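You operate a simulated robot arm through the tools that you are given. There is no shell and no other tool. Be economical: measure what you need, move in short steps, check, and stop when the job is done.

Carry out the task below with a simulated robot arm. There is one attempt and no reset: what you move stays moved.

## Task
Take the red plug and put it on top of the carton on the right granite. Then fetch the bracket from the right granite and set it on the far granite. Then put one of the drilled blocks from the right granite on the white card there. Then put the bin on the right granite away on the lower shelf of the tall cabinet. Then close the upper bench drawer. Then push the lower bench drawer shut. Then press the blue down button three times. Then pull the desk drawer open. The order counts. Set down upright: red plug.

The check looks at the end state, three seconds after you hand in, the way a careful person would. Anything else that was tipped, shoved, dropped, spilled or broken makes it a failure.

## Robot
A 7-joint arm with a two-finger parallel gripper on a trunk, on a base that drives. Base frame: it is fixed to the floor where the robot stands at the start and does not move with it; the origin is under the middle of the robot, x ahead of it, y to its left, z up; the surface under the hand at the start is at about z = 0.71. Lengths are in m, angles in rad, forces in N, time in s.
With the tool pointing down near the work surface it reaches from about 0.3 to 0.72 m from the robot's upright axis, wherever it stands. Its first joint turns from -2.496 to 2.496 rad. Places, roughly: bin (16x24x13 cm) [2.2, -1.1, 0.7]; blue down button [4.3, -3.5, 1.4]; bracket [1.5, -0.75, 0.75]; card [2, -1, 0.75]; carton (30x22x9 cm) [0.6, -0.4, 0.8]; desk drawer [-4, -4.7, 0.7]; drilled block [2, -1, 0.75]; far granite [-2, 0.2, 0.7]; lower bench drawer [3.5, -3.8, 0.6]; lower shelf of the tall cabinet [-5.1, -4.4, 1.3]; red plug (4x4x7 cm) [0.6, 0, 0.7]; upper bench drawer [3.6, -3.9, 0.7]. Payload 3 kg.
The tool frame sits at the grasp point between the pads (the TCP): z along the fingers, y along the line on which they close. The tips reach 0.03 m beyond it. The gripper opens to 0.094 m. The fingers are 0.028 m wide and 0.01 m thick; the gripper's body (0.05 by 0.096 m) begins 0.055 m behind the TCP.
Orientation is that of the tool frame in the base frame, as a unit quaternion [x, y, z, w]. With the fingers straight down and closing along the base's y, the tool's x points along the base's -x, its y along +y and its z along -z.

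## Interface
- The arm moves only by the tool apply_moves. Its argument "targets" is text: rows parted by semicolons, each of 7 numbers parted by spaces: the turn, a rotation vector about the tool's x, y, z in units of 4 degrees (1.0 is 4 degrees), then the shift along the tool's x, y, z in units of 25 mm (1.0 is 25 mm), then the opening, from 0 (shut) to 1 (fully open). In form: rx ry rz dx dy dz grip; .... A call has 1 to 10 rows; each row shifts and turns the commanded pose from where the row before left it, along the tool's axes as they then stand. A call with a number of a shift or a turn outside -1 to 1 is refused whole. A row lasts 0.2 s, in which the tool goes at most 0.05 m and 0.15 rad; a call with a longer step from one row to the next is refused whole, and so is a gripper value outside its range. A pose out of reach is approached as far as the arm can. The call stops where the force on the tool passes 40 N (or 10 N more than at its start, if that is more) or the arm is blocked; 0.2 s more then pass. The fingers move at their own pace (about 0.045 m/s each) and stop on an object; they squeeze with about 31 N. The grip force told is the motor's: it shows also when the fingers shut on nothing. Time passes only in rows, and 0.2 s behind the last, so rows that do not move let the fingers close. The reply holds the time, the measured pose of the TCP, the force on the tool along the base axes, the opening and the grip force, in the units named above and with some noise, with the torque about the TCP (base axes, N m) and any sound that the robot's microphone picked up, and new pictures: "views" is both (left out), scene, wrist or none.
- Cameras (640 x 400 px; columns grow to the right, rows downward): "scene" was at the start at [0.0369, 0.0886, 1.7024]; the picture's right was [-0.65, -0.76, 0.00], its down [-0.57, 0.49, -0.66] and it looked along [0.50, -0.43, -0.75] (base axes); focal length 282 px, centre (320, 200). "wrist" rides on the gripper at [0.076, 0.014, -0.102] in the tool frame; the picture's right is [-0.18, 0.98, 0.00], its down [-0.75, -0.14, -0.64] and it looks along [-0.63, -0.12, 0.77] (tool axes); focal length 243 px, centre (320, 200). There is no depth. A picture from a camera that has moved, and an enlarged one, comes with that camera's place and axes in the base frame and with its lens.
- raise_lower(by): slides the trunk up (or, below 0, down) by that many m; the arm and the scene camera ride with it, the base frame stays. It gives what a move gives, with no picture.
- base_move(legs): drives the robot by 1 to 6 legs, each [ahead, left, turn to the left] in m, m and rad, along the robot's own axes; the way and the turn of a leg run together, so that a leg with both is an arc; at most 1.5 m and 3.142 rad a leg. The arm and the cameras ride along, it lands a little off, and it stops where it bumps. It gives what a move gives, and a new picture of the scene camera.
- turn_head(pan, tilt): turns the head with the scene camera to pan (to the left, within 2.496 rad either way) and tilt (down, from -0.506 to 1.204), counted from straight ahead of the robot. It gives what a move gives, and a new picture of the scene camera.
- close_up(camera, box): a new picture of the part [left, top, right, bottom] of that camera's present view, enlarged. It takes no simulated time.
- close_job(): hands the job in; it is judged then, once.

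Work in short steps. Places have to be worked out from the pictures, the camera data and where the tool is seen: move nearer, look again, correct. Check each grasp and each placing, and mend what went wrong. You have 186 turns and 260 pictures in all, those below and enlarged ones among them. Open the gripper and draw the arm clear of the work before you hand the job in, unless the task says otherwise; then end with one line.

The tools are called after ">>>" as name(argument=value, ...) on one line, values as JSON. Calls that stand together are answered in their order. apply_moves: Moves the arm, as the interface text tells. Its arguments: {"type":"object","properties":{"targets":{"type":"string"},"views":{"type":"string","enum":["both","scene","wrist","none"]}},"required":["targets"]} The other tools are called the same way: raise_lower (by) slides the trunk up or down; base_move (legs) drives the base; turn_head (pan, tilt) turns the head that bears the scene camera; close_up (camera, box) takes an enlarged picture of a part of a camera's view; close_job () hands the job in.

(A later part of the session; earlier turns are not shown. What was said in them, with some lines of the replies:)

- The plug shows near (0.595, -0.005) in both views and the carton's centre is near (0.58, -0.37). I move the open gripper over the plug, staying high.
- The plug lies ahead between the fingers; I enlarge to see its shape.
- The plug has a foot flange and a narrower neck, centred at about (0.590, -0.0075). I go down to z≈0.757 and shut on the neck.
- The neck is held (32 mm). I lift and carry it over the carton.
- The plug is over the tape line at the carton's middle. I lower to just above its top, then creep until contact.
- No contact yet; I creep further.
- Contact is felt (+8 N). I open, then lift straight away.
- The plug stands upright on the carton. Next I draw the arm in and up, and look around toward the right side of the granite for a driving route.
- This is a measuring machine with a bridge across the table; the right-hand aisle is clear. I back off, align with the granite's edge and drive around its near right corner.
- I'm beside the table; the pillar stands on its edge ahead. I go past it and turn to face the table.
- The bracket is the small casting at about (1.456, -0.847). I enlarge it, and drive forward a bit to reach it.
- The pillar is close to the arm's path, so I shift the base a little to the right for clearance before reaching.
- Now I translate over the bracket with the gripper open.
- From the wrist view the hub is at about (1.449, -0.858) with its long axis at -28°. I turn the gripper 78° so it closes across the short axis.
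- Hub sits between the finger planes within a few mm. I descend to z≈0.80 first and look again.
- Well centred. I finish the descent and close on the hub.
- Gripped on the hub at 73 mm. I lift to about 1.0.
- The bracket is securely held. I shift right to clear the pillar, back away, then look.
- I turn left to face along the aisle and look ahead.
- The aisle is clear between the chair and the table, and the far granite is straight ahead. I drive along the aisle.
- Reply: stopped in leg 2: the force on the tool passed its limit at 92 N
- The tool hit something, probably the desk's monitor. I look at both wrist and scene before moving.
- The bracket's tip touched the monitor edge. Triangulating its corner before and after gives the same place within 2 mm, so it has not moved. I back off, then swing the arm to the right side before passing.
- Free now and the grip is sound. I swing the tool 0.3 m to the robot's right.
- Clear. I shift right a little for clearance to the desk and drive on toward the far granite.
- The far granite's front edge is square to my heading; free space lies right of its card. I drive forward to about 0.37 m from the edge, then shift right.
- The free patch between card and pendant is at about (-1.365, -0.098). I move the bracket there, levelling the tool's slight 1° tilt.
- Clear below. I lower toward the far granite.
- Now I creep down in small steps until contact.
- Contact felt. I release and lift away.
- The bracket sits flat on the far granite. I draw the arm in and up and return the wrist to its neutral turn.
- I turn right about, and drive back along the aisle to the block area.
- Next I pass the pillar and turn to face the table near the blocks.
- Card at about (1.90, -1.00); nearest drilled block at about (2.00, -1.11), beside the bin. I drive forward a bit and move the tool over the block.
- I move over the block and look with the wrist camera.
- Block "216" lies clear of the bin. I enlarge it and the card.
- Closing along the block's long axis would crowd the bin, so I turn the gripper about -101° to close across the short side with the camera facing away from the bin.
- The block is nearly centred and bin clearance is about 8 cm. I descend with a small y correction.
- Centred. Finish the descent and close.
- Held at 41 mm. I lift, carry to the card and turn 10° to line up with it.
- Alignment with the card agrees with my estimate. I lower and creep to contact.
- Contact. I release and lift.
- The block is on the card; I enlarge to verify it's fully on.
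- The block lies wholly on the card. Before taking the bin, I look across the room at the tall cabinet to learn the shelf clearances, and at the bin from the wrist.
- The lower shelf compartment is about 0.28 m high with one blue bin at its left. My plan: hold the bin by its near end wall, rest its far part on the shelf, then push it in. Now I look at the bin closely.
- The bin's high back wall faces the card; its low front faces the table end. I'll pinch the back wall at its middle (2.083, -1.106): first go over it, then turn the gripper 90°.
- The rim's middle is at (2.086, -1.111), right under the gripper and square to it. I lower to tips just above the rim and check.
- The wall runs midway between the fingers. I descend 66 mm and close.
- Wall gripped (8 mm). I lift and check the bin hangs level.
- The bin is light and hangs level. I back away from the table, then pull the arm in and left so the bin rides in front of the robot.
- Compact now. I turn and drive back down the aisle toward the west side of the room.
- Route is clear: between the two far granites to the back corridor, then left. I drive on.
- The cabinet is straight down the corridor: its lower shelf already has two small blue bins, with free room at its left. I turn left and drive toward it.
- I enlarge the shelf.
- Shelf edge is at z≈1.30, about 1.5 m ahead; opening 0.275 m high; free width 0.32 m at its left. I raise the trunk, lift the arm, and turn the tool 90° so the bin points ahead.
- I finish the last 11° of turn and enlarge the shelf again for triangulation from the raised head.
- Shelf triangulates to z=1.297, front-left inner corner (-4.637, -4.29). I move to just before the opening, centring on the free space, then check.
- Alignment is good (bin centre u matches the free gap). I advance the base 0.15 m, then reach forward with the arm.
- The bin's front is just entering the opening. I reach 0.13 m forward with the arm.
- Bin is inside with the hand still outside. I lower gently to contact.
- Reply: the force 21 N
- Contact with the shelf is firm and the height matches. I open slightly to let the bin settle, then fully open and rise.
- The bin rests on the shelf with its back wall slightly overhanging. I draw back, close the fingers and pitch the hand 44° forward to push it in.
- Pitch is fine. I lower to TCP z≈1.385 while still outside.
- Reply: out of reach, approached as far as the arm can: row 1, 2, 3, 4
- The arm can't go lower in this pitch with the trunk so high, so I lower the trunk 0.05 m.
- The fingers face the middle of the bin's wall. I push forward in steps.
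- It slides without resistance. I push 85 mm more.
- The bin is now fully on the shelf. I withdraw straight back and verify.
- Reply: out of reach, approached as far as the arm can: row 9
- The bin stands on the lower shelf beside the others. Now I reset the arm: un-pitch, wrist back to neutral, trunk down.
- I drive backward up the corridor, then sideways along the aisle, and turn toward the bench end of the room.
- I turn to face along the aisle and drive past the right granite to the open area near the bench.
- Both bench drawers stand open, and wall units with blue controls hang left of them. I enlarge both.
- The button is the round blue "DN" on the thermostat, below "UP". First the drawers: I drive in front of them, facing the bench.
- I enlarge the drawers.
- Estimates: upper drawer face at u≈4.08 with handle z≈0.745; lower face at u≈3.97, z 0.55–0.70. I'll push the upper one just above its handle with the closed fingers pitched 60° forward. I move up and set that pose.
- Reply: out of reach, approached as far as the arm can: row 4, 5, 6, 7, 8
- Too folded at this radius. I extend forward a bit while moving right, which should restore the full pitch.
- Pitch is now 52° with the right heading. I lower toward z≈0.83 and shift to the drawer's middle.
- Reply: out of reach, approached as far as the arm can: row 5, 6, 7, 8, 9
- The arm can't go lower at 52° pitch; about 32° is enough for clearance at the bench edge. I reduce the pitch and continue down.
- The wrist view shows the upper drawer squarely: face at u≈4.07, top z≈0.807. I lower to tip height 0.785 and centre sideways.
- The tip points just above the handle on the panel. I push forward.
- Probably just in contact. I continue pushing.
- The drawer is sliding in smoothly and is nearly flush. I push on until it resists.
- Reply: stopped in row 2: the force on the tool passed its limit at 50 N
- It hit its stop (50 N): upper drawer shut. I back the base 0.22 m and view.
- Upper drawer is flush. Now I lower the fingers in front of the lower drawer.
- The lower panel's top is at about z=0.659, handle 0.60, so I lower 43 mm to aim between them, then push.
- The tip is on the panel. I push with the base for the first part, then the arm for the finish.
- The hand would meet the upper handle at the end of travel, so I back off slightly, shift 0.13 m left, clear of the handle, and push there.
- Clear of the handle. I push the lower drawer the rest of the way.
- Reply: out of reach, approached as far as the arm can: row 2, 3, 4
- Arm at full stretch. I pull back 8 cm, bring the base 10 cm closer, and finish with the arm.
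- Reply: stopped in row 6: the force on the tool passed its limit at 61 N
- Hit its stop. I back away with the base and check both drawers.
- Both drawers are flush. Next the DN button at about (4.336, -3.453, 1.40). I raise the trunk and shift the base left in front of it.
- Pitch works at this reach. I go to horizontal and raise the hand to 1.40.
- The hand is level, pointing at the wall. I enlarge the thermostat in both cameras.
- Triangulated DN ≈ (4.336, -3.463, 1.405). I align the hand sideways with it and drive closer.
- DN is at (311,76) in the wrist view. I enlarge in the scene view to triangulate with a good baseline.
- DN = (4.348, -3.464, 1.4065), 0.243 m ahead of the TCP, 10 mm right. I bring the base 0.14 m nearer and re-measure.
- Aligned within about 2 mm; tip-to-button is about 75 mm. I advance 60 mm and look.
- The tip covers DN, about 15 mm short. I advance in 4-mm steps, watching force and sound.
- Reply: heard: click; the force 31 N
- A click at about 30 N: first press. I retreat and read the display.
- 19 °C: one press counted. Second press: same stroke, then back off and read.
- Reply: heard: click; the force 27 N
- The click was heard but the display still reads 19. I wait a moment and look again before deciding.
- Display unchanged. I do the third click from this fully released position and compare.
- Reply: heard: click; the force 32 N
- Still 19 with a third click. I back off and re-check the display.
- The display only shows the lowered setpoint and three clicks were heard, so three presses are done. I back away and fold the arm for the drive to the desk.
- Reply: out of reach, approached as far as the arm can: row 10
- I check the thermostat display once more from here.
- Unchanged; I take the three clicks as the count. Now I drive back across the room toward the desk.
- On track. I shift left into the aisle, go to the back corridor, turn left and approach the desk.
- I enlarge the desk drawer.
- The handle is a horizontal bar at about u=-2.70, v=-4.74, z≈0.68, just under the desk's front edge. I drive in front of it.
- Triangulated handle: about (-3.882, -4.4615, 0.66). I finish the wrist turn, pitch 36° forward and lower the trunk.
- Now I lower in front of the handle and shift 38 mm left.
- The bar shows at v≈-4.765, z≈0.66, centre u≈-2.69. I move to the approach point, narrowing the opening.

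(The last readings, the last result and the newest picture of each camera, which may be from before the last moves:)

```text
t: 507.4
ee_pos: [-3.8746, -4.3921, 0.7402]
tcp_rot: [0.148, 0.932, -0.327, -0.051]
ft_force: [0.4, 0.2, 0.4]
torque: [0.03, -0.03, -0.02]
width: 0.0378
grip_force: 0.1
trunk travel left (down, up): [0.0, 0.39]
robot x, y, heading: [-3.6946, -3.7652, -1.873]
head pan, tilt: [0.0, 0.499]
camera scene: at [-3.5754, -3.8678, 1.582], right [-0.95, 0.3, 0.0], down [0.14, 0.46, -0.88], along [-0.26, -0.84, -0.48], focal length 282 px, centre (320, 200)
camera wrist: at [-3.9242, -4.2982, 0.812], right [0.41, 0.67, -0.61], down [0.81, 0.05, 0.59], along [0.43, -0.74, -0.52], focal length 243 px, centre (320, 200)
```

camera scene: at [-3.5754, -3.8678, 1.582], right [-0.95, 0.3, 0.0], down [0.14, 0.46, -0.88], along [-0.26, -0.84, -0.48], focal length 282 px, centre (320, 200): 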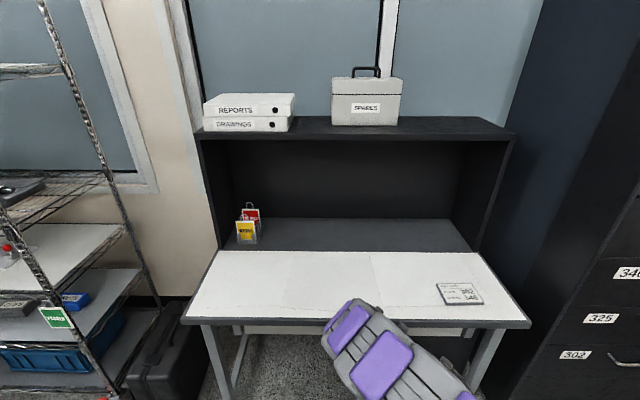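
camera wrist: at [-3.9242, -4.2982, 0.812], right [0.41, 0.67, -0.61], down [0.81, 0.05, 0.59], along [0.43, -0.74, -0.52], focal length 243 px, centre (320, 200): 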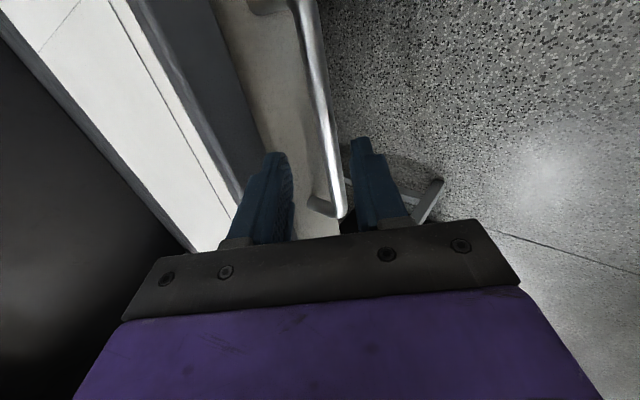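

Bar now triangulates to v=-4.757, z=0.665, exactly on the tool axis. I slide in 79 mm along it, then close.

>>> apply_moves(targets="0 0 0 0 0 1 0.4;0 0 0 0 0 1 0.4;0 0 0 0 0 0.6 0.4;0 0 0 0 0 0.5 0.4;0 0 0 0 0 0 0.4", views="wrist")

```text
t: 508.6
ee_pos: [-3.8894, -4.4377, 0.6804]
tcp_rot: [0.147, 0.932, -0.328, -0.05]
ft_force: [3.8, 7.0, 8.2]
torque: [-0.22, 0.13, 0.02]
width: 0.0362
grip_force: 0.1
trunk travel left (down, up): [0.0, 0.39]
robot x, y, heading: [-3.6941, -3.7654, -1.868]
head pan, tilt: [0.0, 0.499]
camera wrist: at [-3.9389, -4.3437, 0.7521], right [0.41, 0.67, -0.61], down [0.81, 0.04, 0.59], along [0.43, -0.74, -0.52], focal length 243 px, centre (320, 200)
```

wrist: 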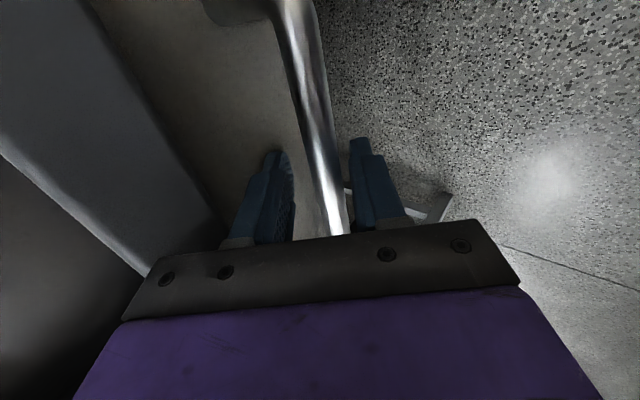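

The bar is between the fingers, with a light touch on the panel. I back off 3 mm and close.

>>> apply_moves(targets="0 0 0 0 0 -0.14 0.4;0 0 0 0 0 0 0;0 0 0 0 0 0 0;0 0 0 0 0 0 0;0 0 0 0 0 0 0", views="wrist")

```text
t: 509.9
ee_pos: [-3.8886, -4.4314, 0.6807]
tcp_rot: [0.148, 0.934, -0.322, -0.051]
ft_force: [2.0, 1.1, 3.6]
torque: [-0.09, -0.32, -0.21]
width: 0.0157
grip_force: 44.7
trunk travel left (down, up): [0.0, 0.39]
robot x, y, heading: [-3.6965, -3.7658, -1.87]
head pan, tilt: [0.0, 0.499]
stopped in row 5: the force on the tool passed its limit at 41 N (the readings are from after the stop); the commanded pose is now the measured one
camera wrist: at [-3.9373, -4.3381, 0.7534], right [0.41, 0.68, -0.61], down [0.81, 0.04, 0.59], along [0.43, -0.73, -0.53], focal length 243 px, centre (320, 200)
```

wrist: 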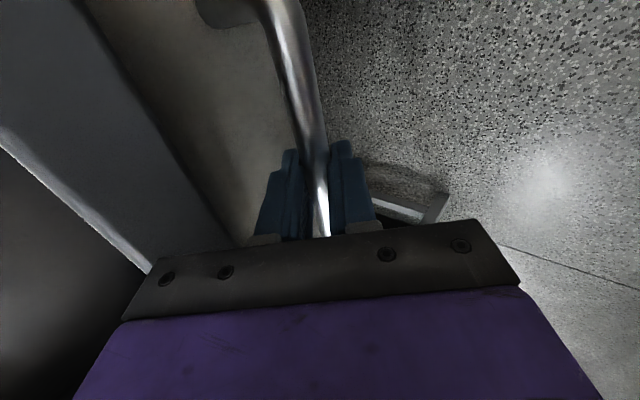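

The bar is gripped (16 mm). I pull straight back with the arm.

>>> apply_moves(targets="0 0 0 0 0.4 -0.32 0;0 0 0 0 0.5 -0.4 0;0 0 0 0 0.625 -0.5 0;0 0 0 0 0.625 -0.5 0;0 0 0 0 0.625 -0.5 0", views="wrist")

```text
t: 511.1
ee_pos: [-3.8603, -4.3475, 0.6808]
tcp_rot: [0.148, 0.933, -0.323, -0.052]
ft_force: [-0.5, 1.2, -1.9]
torque: [0.01, -0.22, 0.2]
width: 0.0157
grip_force: 45.4
trunk travel left (down, up): [0.0, 0.39]
robot x, y, heading: [-3.6914, -3.7656, -1.87]
head pan, tilt: [0.0, 0.499]
camera wrist: at [-3.9098, -4.2536, 0.7537], right [0.41, 0.68, -0.61], down [0.81, 0.04, 0.59], along [0.43, -0.73, -0.53], focal length 243 px, centre (320, 200)
```

wrist: 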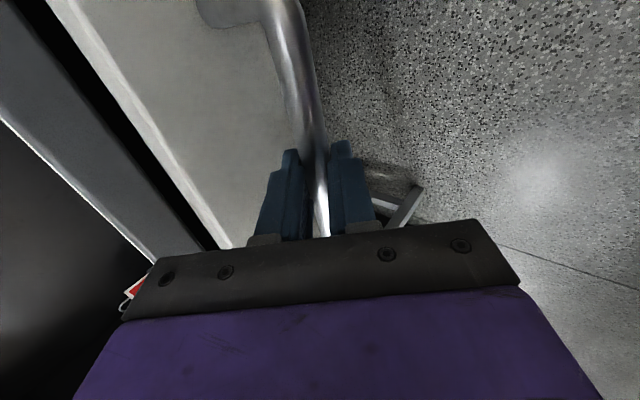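

The drawer comes with the hand, 9 cm so far. I continue.

>>> apply_moves(targets="0 0 0 0 0.625 -0.5 0;0 0 0 0 0.625 -0.5 0;0 0 0 0 0.625 -0.5 0;0 0 0 0 0.625 -0.5 0;0 0 0 0 0.625 -0.5 0;0 0 0 0 0 0 0", views="both")

```text
t: 512.5
ee_pos: [-3.8297, -4.2525, 0.6811]
tcp_rot: [0.147, 0.933, -0.323, -0.051]
ft_force: [0.6, 0.1, -13.1]
torque: [-0.12, -0.74, 0.26]
width: 0.0159
grip_force: 44.7
trunk travel left (down, up): [0.0, 0.39]
robot x, y, heading: [-3.6978, -3.7631, -1.869]
head pan, tilt: [0.0, 0.499]
camera scene: at [-3.5748, -3.8685, 1.5817], right [-0.95, 0.3, 0.0], down [0.14, 0.46, -0.88], along [-0.26, -0.84, -0.48], focal length 282 px, centre (320, 200)
camera wrist: at [-3.8791, -4.1592, 0.754], right [0.41, 0.68, -0.61], down [0.81, 0.04, 0.59], along [0.43, -0.73, -0.53], focal length 243 px, centre (320, 200)
```

scene: 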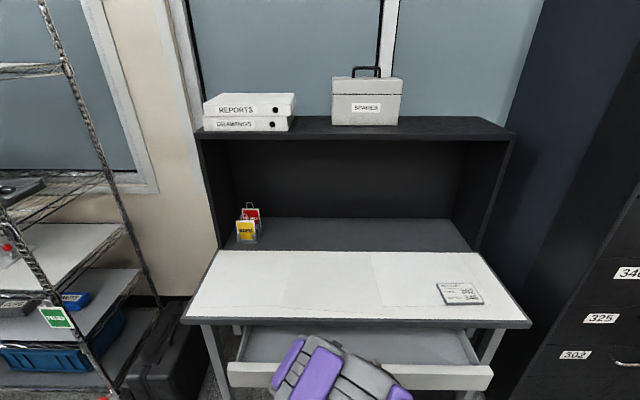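
wrist: 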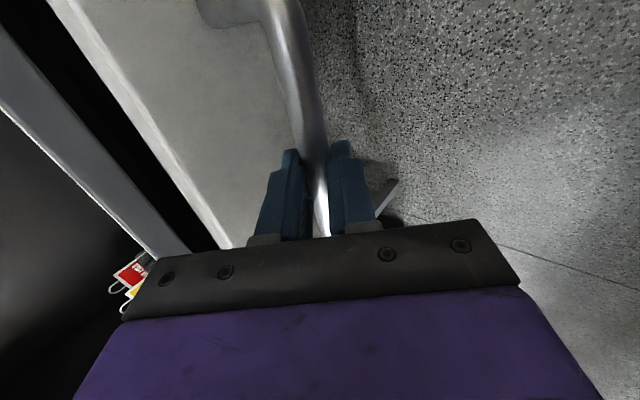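

About 19 cm open. I pull a few centimetres more if the arm allows.

>>> apply_moves(targets="0 0 0 0 0.625 -0.5 0;0 0 0 0 0.625 -0.5 0;0 0 0 0 0.625 -0.5 0;0 0 0 0 0 0 0", views="none")

```text
t: 513.5
ee_pos: [-3.8235, -4.2345, 0.6815]
tcp_rot: [0.147, 0.933, -0.324, -0.052]
ft_force: [3.7, -0.9, -13.4]
torque: [-0.03, -0.26, -0.15]
width: 0.016
grip_force: 45.2
out of reach, approached as far as the arm can: row 2, 3
trunk travel left (down, up): [0.0, 0.39]
robot x, y, heading: [-3.6944, -3.7648, -1.871]
head pan, tilt: [0.0, 0.499]
```

21 cm open, at the arm's limit. I release and withdraw up and back along the fingers.

>>> apply_moves(targets="0 0 0 0 0 0 0.45;0 0 0 0 0 0 0.5;0 0 0 0 0 0 0.5;0 0 0 0 0 -0.3 0.5;0 0 0 0 0 -0.6 0.5", views="wrist")

```text
t: 514.8
ee_pos: [-3.8239, -4.2286, 0.6866]
tcp_rot: [0.147, 0.933, -0.324, -0.05]
ft_force: [0.1, -0.1, -0.2]
torque: [-0.01, -0.01, -0.01]
width: 0.0469
grip_force: 0.1
out of reach, approached as far as the arm can: row 5
trunk travel left (down, up): [0.0, 0.39]
robot x, y, heading: [-3.6923, -3.7656, -1.874]
head pan, tilt: [0.0, 0.499]
camera wrist: at [-3.8723, -4.1356, 0.7603], right [0.41, 0.68, -0.61], down [0.8, 0.04, 0.59], along [0.43, -0.73, -0.53], focal length 243 px, centre (320, 200)
```

wrist: 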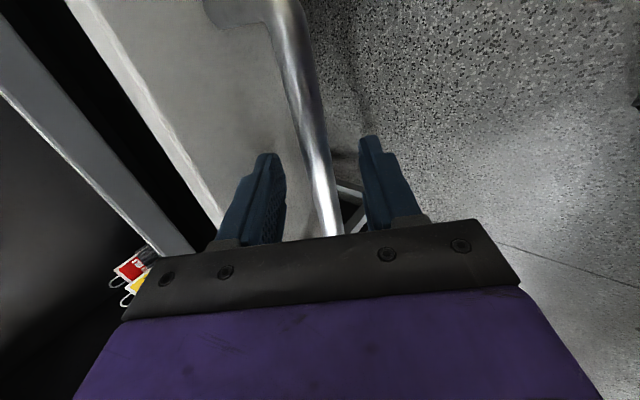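

Released; the bar is nearly at the tips. I widen slightly and lift with the trunk.

>>> apply_moves(targets="0 0 0 0 0 0 0.62;0 0 0 0 0 0 0.62", views="none")

>>> raise_lower(by=0.04)

>>> raise_lower(by=0.3)

>>> turn_head(pan=0.0, tilt=0.75)

```text
t: 515.4
ee_pos: [-3.8219, -4.23, 0.6885]
tcp_rot: [0.147, 0.933, -0.323, -0.051]
ft_force: [0.5, 0.0, 0.4]
torque: [-0.01, 0.03, 0.0]
width: 0.0587
grip_force: 0.1
trunk travel left (down, up): [0.0, 0.39]
robot x, y, heading: [-3.6885, -3.7632, -1.876]
head pan, tilt: [0.0, 0.499]
```

```text
t: 516.2
ee_pos: [-3.8228, -4.2297, 0.7279]
tcp_rot: [0.146, 0.933, -0.324, -0.05]
ft_force: [-0.6, 0.4, -0.3]
torque: [0.02, 0.01, -0.01]
width: 0.058
grip_force: 0.1
trunk travel left (down, up): [-0.04, 0.35]
robot x, y, heading: [-3.6909, -3.7633, -1.877]
head pan, tilt: [0.0, 0.499]
```

```text
t: 519.2
ee_pos: [-3.8223, -4.2314, 1.0274]
tcp_rot: [0.147, 0.933, -0.324, -0.052]
ft_force: [-0.2, -0.2, 0.4]
torque: [-0.01, 0.0, -0.04]
width: 0.0581
grip_force: 0.0
trunk travel left (down, up): [-0.34, 0.05]
robot x, y, heading: [-3.6921, -3.7651, -1.869]
head pan, tilt: [0.0, 0.499]
```

```text
t: 520.0
ee_pos: [-3.8214, -4.23, 1.0281]
tcp_rot: [0.147, 0.934, -0.323, -0.051]
ft_force: [0.0, 0.6, -0.3]
torque: [-0.02, -0.01, -0.02]
width: 0.0582
grip_force: 0.0
trunk travel left (down, up): [-0.34, 0.05]
robot x, y, heading: [-3.6898, -3.7664, -1.873]
head pan, tilt: [0.0, 0.75]
camera scene: at [-3.572, -3.8601, 1.9], right [-0.95, 0.3, 0.0], down [0.2, 0.65, -0.73], along [-0.22, -0.7, -0.68], focal length 282 px, centre (320, 200)
```

scene: 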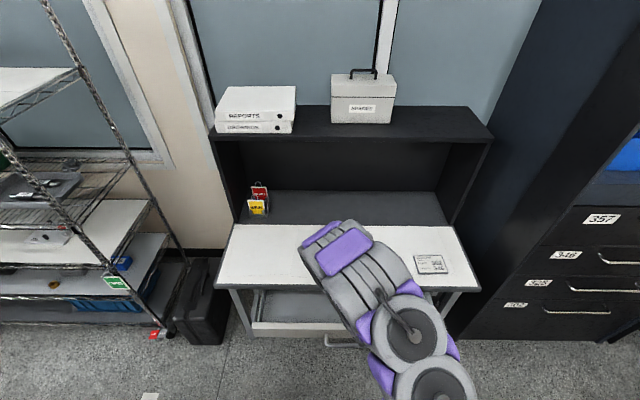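

The drawer stays open and the hand is clear above it. I open the gripper fully and hand in.

>>> apply_moves(targets="0 0 0 0 0 -0.5 1;0 0 0 0 0 0 1;0 0 0 0 0 0 1", views="none")

>>> close_job()

```text
t: 520.8
ee_pos: [-3.8255, -4.2325, 1.039]
tcp_rot: [0.147, 0.933, -0.324, -0.051]
ft_force: [0.1, 0.2, 0.3]
torque: [0.01, 0.04, -0.03]
width: 0.0942
grip_force: 0.0
out of reach, approached as far as the arm can: row 1
trunk travel left (down, up): [-0.34, 0.05]
robot x, y, heading: [-3.6932, -3.7671, -1.873]
head pan, tilt: [0.0, 0.75]
```

```text
The job is handed in.
```

I did all eight steps in order and handed the job in, with two doubts: the down button clicked on each of three presses but the display stopped at 19 °C after the first, and the bracket bumped the desk monitor on the way, which did not appear to move.
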